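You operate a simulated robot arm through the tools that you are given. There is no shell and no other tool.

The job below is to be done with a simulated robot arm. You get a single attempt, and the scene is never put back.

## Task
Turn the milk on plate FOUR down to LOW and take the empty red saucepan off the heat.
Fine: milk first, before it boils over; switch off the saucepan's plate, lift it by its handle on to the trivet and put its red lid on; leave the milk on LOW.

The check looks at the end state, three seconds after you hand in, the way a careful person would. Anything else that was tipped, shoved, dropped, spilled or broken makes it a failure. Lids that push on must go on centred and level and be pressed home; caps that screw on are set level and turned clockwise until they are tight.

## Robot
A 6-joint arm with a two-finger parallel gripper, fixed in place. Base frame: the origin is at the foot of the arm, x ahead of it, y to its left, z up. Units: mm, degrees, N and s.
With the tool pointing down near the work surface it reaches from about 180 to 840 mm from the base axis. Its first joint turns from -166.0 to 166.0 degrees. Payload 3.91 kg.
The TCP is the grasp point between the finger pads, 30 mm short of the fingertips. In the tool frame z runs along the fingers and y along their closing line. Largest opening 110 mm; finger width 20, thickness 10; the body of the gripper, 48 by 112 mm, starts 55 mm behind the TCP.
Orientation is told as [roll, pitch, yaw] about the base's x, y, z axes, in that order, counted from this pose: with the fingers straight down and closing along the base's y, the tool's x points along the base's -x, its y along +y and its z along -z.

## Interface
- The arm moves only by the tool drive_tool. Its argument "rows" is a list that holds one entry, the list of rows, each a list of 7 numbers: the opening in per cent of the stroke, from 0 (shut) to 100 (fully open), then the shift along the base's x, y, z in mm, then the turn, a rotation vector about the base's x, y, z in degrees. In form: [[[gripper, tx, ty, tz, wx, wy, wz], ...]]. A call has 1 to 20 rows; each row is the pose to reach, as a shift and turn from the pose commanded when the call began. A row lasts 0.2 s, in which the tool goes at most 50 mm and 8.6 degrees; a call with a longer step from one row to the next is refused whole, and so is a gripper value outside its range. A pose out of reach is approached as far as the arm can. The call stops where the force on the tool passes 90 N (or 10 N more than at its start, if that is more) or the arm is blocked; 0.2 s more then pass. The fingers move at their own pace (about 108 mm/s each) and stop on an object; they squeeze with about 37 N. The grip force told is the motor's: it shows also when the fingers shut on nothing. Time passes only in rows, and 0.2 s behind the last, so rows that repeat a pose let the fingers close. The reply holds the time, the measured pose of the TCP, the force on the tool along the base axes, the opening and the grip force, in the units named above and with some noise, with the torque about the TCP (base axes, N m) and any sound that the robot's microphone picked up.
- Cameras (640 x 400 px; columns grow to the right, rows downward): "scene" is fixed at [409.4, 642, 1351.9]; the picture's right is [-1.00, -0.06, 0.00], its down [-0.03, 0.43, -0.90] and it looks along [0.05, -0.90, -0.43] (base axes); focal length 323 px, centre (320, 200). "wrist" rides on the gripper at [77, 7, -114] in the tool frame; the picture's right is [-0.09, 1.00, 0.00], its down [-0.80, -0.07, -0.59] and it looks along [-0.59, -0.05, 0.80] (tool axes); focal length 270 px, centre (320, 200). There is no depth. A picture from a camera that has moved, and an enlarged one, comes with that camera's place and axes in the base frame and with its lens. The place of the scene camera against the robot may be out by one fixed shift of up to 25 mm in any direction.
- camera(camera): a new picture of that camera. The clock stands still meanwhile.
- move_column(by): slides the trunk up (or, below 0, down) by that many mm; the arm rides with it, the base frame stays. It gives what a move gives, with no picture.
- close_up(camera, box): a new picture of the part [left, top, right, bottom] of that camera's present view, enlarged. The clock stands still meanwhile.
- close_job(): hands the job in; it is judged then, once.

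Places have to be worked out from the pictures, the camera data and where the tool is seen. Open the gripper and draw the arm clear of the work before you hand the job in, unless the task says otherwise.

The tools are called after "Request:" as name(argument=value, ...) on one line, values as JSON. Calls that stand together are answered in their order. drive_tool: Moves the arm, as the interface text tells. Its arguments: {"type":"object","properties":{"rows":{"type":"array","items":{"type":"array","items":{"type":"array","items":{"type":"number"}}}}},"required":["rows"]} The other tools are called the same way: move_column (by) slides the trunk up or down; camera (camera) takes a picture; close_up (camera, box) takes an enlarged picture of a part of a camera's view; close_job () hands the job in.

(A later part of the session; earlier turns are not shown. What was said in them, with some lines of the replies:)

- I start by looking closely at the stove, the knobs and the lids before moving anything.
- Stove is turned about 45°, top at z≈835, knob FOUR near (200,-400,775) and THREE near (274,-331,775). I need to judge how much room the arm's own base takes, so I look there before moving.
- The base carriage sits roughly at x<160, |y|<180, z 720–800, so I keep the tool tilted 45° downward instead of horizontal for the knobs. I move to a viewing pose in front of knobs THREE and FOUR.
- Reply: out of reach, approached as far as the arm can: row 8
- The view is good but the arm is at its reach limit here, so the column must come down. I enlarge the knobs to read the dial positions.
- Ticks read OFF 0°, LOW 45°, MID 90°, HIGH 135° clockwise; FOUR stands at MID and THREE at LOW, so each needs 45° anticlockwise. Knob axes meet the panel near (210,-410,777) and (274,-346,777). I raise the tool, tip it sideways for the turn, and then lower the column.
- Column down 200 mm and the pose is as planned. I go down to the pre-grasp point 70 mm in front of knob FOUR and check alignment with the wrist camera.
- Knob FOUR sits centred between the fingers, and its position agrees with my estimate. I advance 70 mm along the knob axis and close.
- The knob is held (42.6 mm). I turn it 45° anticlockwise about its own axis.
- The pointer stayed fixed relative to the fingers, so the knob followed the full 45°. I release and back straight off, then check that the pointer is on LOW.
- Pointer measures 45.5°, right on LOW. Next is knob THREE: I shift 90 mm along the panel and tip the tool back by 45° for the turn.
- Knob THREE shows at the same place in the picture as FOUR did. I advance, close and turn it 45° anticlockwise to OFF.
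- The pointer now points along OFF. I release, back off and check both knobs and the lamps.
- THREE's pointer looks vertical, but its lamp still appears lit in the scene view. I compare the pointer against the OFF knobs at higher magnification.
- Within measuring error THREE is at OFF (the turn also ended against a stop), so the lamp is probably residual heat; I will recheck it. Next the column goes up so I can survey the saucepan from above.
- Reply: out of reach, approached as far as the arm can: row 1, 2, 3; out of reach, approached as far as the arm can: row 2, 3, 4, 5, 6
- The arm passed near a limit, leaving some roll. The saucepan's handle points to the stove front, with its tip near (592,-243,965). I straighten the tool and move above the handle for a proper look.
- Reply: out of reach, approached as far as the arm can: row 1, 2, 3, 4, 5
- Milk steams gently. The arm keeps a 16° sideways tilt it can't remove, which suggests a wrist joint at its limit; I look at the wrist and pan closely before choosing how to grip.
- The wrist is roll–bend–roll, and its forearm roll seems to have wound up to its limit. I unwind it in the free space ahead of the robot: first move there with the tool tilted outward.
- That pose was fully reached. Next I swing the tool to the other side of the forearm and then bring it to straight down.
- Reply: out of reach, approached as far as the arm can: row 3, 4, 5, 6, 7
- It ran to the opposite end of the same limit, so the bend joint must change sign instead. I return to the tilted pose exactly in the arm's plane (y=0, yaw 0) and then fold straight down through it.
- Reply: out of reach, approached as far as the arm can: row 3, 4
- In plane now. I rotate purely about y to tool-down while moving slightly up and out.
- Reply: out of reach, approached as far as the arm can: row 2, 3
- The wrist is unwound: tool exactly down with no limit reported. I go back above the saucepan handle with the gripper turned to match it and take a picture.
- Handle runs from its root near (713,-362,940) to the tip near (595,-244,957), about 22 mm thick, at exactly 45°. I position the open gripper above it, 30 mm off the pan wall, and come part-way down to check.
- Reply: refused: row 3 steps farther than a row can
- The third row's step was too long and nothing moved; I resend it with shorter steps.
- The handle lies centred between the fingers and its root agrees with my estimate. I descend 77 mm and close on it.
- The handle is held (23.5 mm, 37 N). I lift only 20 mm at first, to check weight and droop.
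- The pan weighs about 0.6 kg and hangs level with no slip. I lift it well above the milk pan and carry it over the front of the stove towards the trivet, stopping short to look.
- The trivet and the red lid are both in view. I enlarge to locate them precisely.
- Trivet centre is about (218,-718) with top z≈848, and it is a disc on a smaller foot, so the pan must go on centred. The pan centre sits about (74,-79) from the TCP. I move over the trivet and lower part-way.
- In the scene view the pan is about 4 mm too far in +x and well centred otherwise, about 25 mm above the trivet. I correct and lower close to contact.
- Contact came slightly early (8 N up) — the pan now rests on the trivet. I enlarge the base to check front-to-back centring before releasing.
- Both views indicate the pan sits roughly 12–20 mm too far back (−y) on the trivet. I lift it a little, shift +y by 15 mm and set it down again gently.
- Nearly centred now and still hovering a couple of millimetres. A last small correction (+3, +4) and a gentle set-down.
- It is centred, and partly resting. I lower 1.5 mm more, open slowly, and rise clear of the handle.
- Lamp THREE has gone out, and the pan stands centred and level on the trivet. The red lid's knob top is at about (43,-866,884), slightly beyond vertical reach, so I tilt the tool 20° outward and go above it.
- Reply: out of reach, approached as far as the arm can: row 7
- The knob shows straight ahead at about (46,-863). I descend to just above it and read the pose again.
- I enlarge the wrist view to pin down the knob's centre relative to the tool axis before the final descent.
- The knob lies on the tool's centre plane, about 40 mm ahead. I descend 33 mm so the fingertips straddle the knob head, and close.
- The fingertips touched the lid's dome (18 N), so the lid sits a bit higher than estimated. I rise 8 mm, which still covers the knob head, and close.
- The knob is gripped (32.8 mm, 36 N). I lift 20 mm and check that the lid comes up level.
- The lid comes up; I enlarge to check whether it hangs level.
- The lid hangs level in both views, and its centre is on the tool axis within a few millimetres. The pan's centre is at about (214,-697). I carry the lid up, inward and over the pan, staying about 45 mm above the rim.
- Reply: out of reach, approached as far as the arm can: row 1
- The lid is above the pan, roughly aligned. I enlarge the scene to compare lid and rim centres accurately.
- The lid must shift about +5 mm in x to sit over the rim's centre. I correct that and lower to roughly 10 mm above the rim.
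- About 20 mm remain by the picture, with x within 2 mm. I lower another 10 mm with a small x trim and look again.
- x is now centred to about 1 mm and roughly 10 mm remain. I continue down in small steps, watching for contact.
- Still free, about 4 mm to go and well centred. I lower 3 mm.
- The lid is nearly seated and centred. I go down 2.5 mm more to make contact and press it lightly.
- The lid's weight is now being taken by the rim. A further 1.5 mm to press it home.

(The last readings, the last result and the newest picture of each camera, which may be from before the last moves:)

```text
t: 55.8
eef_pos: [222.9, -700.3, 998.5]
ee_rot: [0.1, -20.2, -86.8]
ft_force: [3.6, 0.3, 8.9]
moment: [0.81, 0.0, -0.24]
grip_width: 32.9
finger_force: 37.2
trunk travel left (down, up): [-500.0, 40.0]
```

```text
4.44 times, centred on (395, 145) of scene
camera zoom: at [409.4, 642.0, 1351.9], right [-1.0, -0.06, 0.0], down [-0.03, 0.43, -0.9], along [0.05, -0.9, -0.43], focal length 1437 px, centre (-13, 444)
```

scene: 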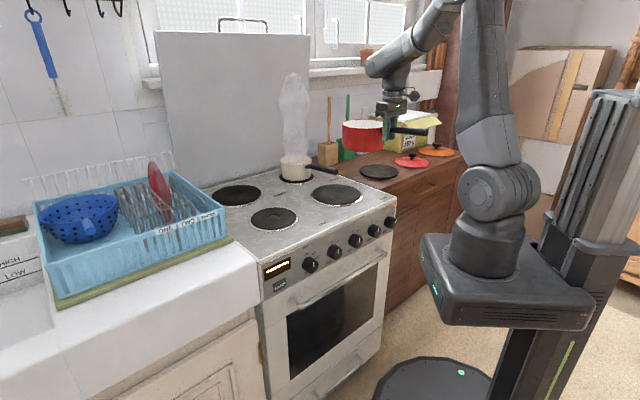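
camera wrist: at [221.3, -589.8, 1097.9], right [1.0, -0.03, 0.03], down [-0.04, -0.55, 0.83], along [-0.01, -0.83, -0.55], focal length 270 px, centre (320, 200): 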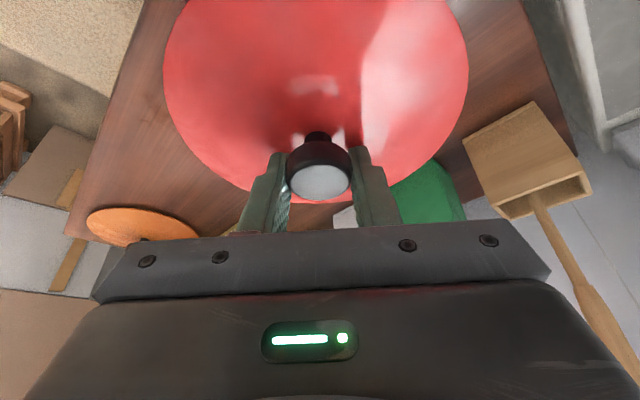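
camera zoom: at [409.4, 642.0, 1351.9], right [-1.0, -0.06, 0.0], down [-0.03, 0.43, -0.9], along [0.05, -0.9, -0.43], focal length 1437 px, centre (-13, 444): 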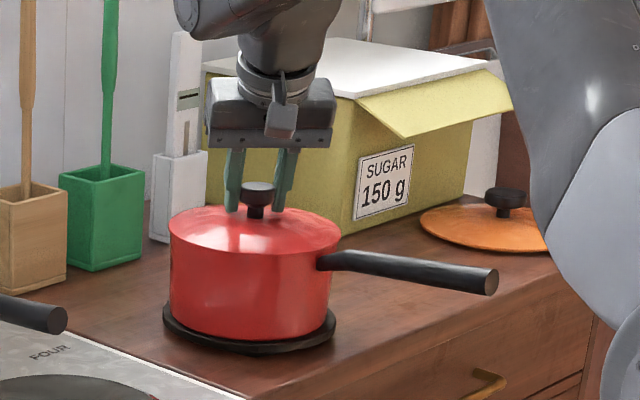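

The press shows 9 N but with a moment, meaning the front edge carries it. I check closely for any gap or tilt.

Request:
close_up(camera="scene", box=[356, 135, 412, 170])

Request:
camera(camera="wrist")

```text
11.43 times, centred on (384, 152) of scene
camera zoom: at [409.4, 642.0, 1351.9], right [-1.0, -0.06, 0.0], down [-0.03, 0.43, -0.9], along [0.05, -0.9, -0.43], focal length 3695 px, centre (-411, 743)
```

zoom: 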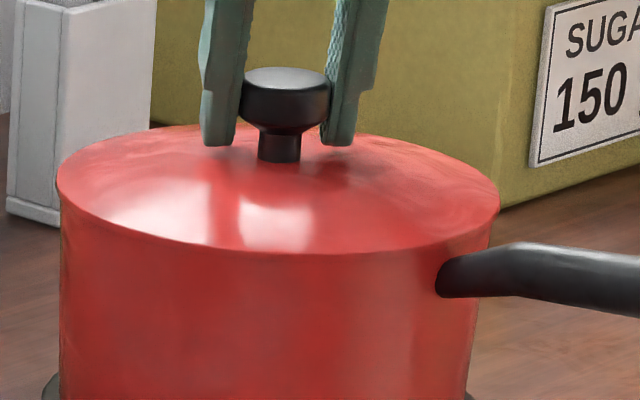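

```text
taken
camera wrist: at [222.5, -589.0, 1077.7], right [1.0, -0.03, 0.03], down [-0.04, -0.55, 0.84], along [-0.01, -0.84, -0.55], focal length 270 px, centre (320, 200)
```

wrist: 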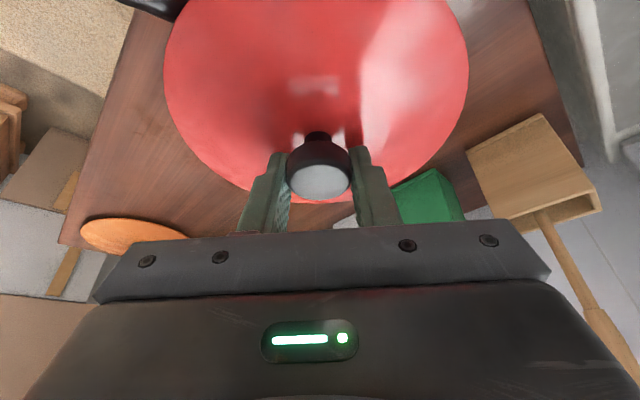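

No gap is visible; the front simply touched first. I release the knob, back out along the tool axis, and inspect.

Request:
drive_tool(rows=[[[0, 0, 0, 0.8, 0, 0, 0], [25, 0, 0, 0.8, 0, 0, 0], [50, 0, 0, 0.8, 0, 0, 0], [60, 0, 0, 0.8, 0, 0, 0], [60, -0.3, 6, 18, 0, 0, 0], [60, -0.8, 16, 45, 0, 0, 0], [60, -1.3, 27, 75, 0, 0, 0]]])

Request:
close_up(camera="scene", box=[356, 135, 412, 170])

Request:
camera(camera="wrist")

```text
t: 57.4
eef_pos: [221.0, -673.5, 1072.1]
ee_rot: [-0.2, -20.1, -86.7]
ft_force: [0.6, 0.6, 0.5]
moment: [0.0, 0.0, 0.02]
grip_width: 66.0
finger_force: 0.0
trunk travel left (down, up): [-500.0, 40.0]
```

```text
11.43 times, centred on (384, 152) of scene
camera zoom: at [409.4, 642.0, 1351.9], right [-1.0, -0.06, 0.0], down [-0.03, 0.43, -0.9], along [0.05, -0.9, -0.43], focal length 3695 px, centre (-411, 743)
```

zoom: 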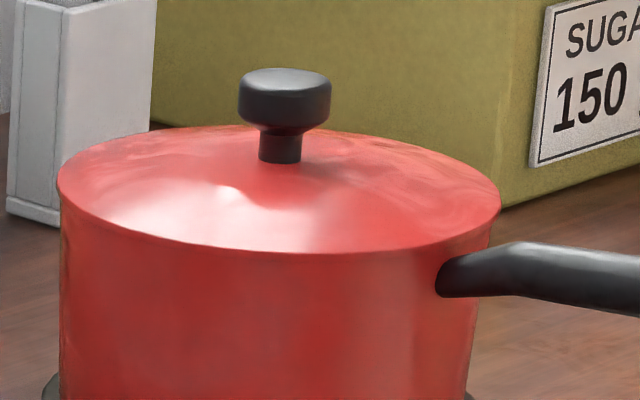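

```text
taken
camera wrist: at [221.8, -561.7, 1152.2], right [1.0, -0.03, 0.03], down [-0.04, -0.55, 0.83], along [-0.01, -0.83, -0.55], focal length 270 px, centre (320, 200)
```

wrist: 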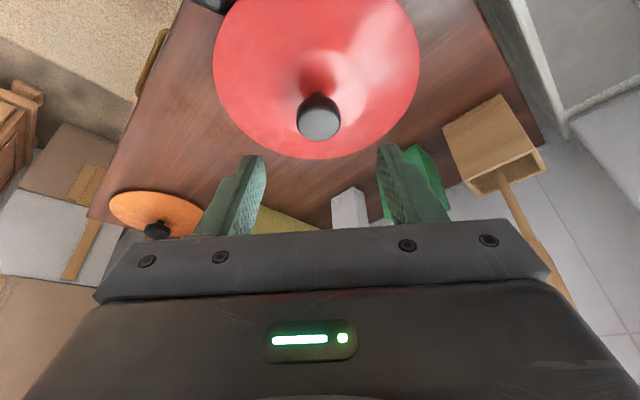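

The lid sits level. To check centring in y as well I swing the wrist camera round to look at the pan from the −x side.

Request:
drive_tool(rows=[[[100, -9, 2, 10, 2.2, 1.4, 7], [100, -19, 4, 18, 4.4, 2.7, 14.1], [100, -29, 6, 18, 6.7, 4.1, 21.2], [100, -38, 8, 18, 8.9, 5.5, 28.2], [100, -48, 10, 18, 11.1, 6.8, 35.2], [100, -58, 12, 18, 13.4, 8.2, 42.3], [100, -67, 14, 18, 15.6, 9.5, 49.4], [100, -77, 16.5, 18, 17.8, 10.9, 56.4]]])

Request:
camera(camera="wrist")

Request:
close_up(camera="wrist", box=[220, 90, 430, 230])

```text
t: 59.1
eef_pos: [142.6, -658.3, 1089.8]
ee_rot: [0.0, 0.1, -29.7]
ft_force: [0.1, 0.4, 0.6]
moment: [0.01, -0.01, 0.0]
grip_width: 110.2
finger_force: 0.1
trunk travel left (down, up): [-500.0, 40.0]
```

```text
taken
camera wrist: at [78.7, -614.2, 1202.3], right [0.57, 0.82, 0.0], down [0.66, -0.46, 0.59], along [0.49, -0.34, -0.8], focal length 270 px, centre (320, 200)
```

wrist: 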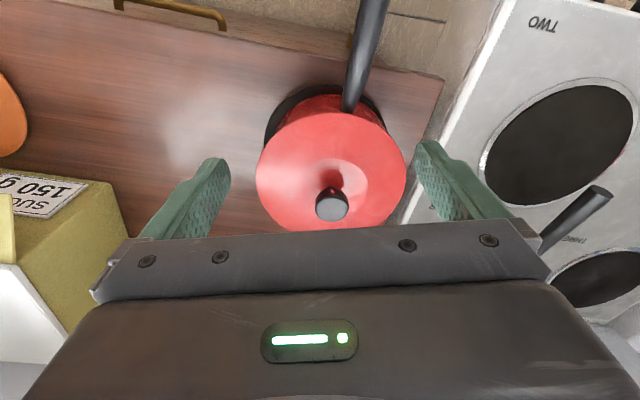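

```text
2.86 times, centred on (325, 160) of wrist
camera zoom: at [78.7, -614.2, 1202.3], right [0.57, 0.82, 0.0], down [0.66, -0.46, 0.59], along [0.49, -0.34, -0.8], focal length 772 px, centre (306, 314)
```

zoom: 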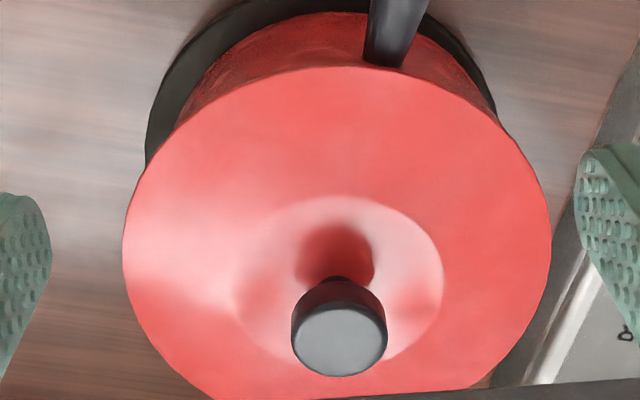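

From this side too the lid is concentric with the pan to within a millimetre or so. I close the fingers, move above the knob and give it a gentle press to make sure it is home.

Request:
drive_tool(rows=[[[60, 27, -14, 0, 0, 0, 0], [20, 55, -29, -10, 0, 0, 0], [0, 80, -43, -25, 0, 0, 0], [0, 80, -43, -45, 0, 0, 0], [0, 80, -43, -58, 0, 0, 0], [0, 80, -43, -63, 0, 0, 0]]])

Request:
close_up(camera="scene", box=[356, 125, 412, 160])

```text
t: 60.5
eef_pos: [223.0, -700.4, 1028.1]
ee_rot: [0.1, 0.0, -29.8]
ft_force: [-0.4, 0.6, -0.2]
moment: [-0.02, 0.01, -0.03]
grip_width: 0.1
finger_force: 37.0
trunk travel left (down, up): [-500.0, 40.0]
```

```text
11.43 times, centred on (384, 142) of scene
camera zoom: at [409.4, 642.0, 1351.9], right [-1.0, -0.06, 0.0], down [-0.03, 0.43, -0.9], along [0.05, -0.9, -0.43], focal length 3695 px, centre (-411, 857)
```

zoom: 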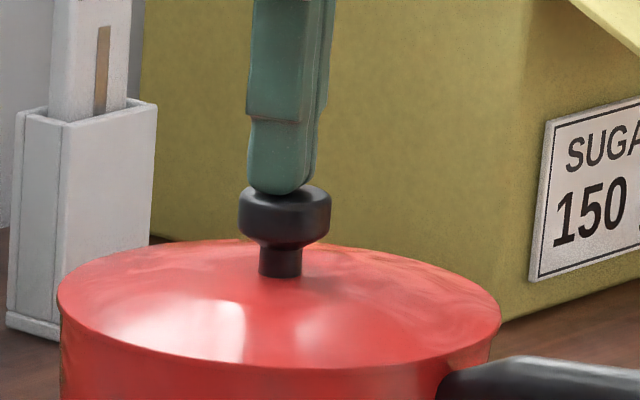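

The closed fingertips are just above the knob's centre. I lower in small steps to press.

Request:
drive_tool(rows=[[[0, 0, 0, -2, 0, 0, 0], [0, 0, 0, -3.5, 0, 0, 0], [0, 0, 0, -5, 0, 0, 0]]])

```text
t: 61.4
eef_pos: [223.7, -699.4, 1026.4]
ee_rot: [-0.4, -0.4, -29.8]
ft_force: [2.8, -6.6, 32.4]
moment: [-0.11, 0.06, 0.02]
grip_width: 0.0
finger_force: 36.4
trunk travel left (down, up): [-500.0, 40.0]
```

It was pressed with 32 N and nothing gave, so the lid is home. I rise straight up, withdraw towards the robot with the gripper open, and inspect everything.

Request:
drive_tool(rows=[[[0, 0, 0, 3, 0, 0, 0], [0, 0, 0, 15, 0, 0, 0], [0, 0, 0, 50, 0, 0, 0], [30, 0, 0, 95, 0, 0, 0], [60, 0, 45, 110, 0, 0, 0], [60, 0, 90, 115, 0, 0, 0], [60, 0, 138, 120, 0, 0, 0], [60, 0, 186, 120, 0, 0, 0], [60, 0, 234, 120, 0, 0, 0], [60, 0, 280, 120, 0, 0, 0]]])

Request:
camera(camera="scene")

Request:
close_up(camera="scene", box=[340, 100, 450, 190])

Request:
close_up(camera="scene", box=[200, 140, 410, 260])

Request:
close_up(camera="scene", box=[330, 190, 410, 250])

Request:
camera(camera="wrist")

```text
t: 63.5
eef_pos: [220.9, -419.3, 1140.8]
ee_rot: [-0.1, 0.0, -29.8]
ft_force: [0.2, -0.6, 0.1]
moment: [-0.01, -0.04, 0.0]
grip_width: 66.3
finger_force: 0.1
trunk travel left (down, up): [-500.0, 40.0]
```

```text
taken
```

scene: 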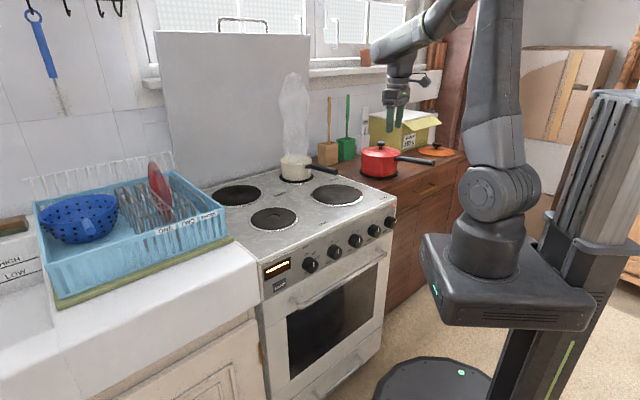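

```text
4.44 times, centred on (395, 145) of scene
camera zoom: at [409.4, 642.0, 1351.9], right [-1.0, -0.06, 0.0], down [-0.03, 0.43, -0.9], along [0.05, -0.9, -0.43], focal length 1437 px, centre (-13, 444)
```

zoom: 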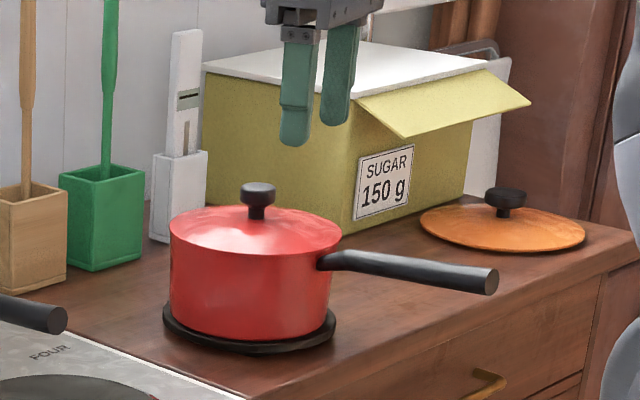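

```text
3.05 times, centred on (305, 200) of scene
camera zoom: at [409.4, 642.0, 1351.9], right [-1.0, -0.06, 0.0], down [-0.03, 0.43, -0.9], along [0.05, -0.9, -0.43], focal length 985 px, centre (366, 200)
```

zoom: 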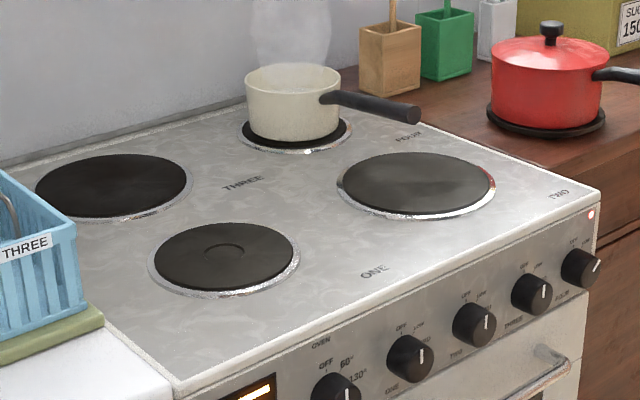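

```text
6.67 times, centred on (370, 220) of scene
camera zoom: at [409.4, 642.0, 1351.9], right [-1.0, -0.06, 0.0], down [-0.03, 0.43, -0.9], along [0.05, -0.9, -0.43], focal length 2156 px, centre (-13, 67)
```

zoom: 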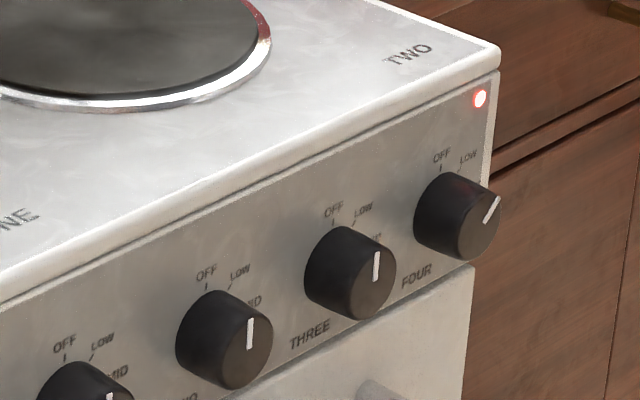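

```text
taken
camera wrist: at [157.0, -375.7, 1254.0], right [0.57, 0.82, 0.0], down [0.66, -0.46, 0.6], along [0.49, -0.34, -0.8], focal length 270 px, centre (320, 200)
```

wrist: 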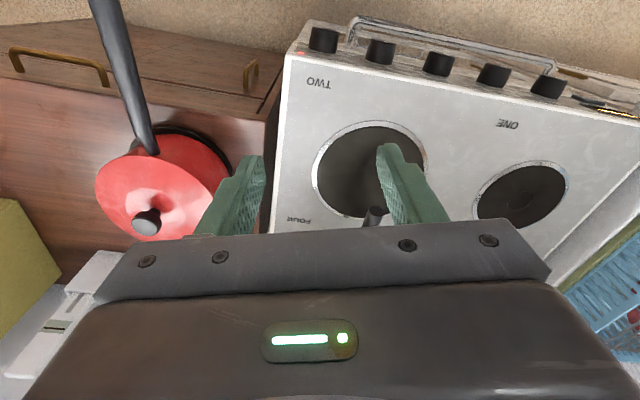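

All looks done: THREE lamp out, FOUR on LOW, pan lidded on the trivet. One last close look at the milk and the lid before handing in.

Request:
close_up(camera="scene", box=[270, 140, 350, 195])

Request:
close_up(camera="scene", box=[352, 140, 408, 180])

```text
7.27 times, centred on (310, 168) of scene
camera zoom: at [409.4, 642.0, 1351.9], right [-1.0, -0.06, 0.0], down [-0.03, 0.43, -0.9], along [0.05, -0.9, -0.43], focal length 2352 px, centre (393, 436)
```

zoom: 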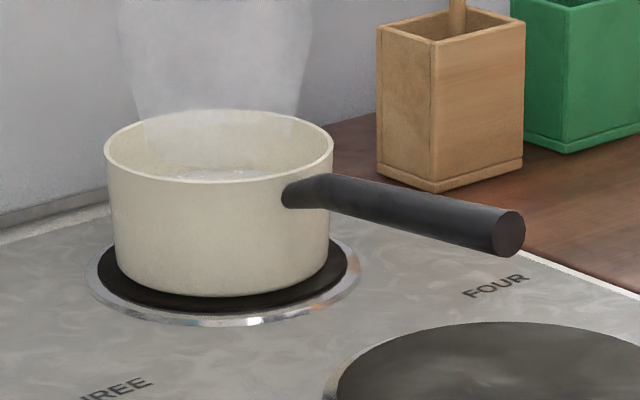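

```text
10.00 times, centred on (380, 160) of scene
camera zoom: at [409.4, 642.0, 1351.9], right [-1.0, -0.06, 0.0], down [-0.03, 0.43, -0.9], along [0.05, -0.9, -0.43], focal length 3234 px, centre (-280, 600)
```

zoom: 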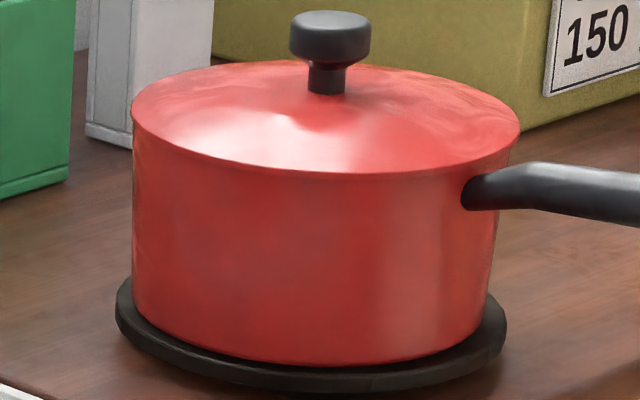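

The milk simmers with no spill, the lid is level and centred, the arm is clear and the gripper is open. I hand in.

Request:
close_job()

```text
The job is handed in.
```

The milk on plate FOUR is turned down to LOW and the red saucepan is off the heat, on the trivet with its lid on. I've handed the job in, and no verdict has come back yet.

- **Milk:** knob FOUR went from MID to LOW first. The milk is steaming, and no spill shows in the last pictures.
- **Saucepan's plate:** knob THREE went from LOW to OFF. Its lamp stayed lit for a while after the turn and has since gone out.
- **Saucepan:** I lifted it by the handle and set it on the trivet. I re-set it once because it first landed roughly 12–20 mm too far back, and it is now close to centred.
- **Red lid:** it sits level, and as far as I could measure is centred to within a few millimetres. I pressed it down with about 32 N and it did not move any further.

Nothing else was tipped, dropped or spilled in the final pictures. The gripper is open and the arm is clear of the counter and pans.
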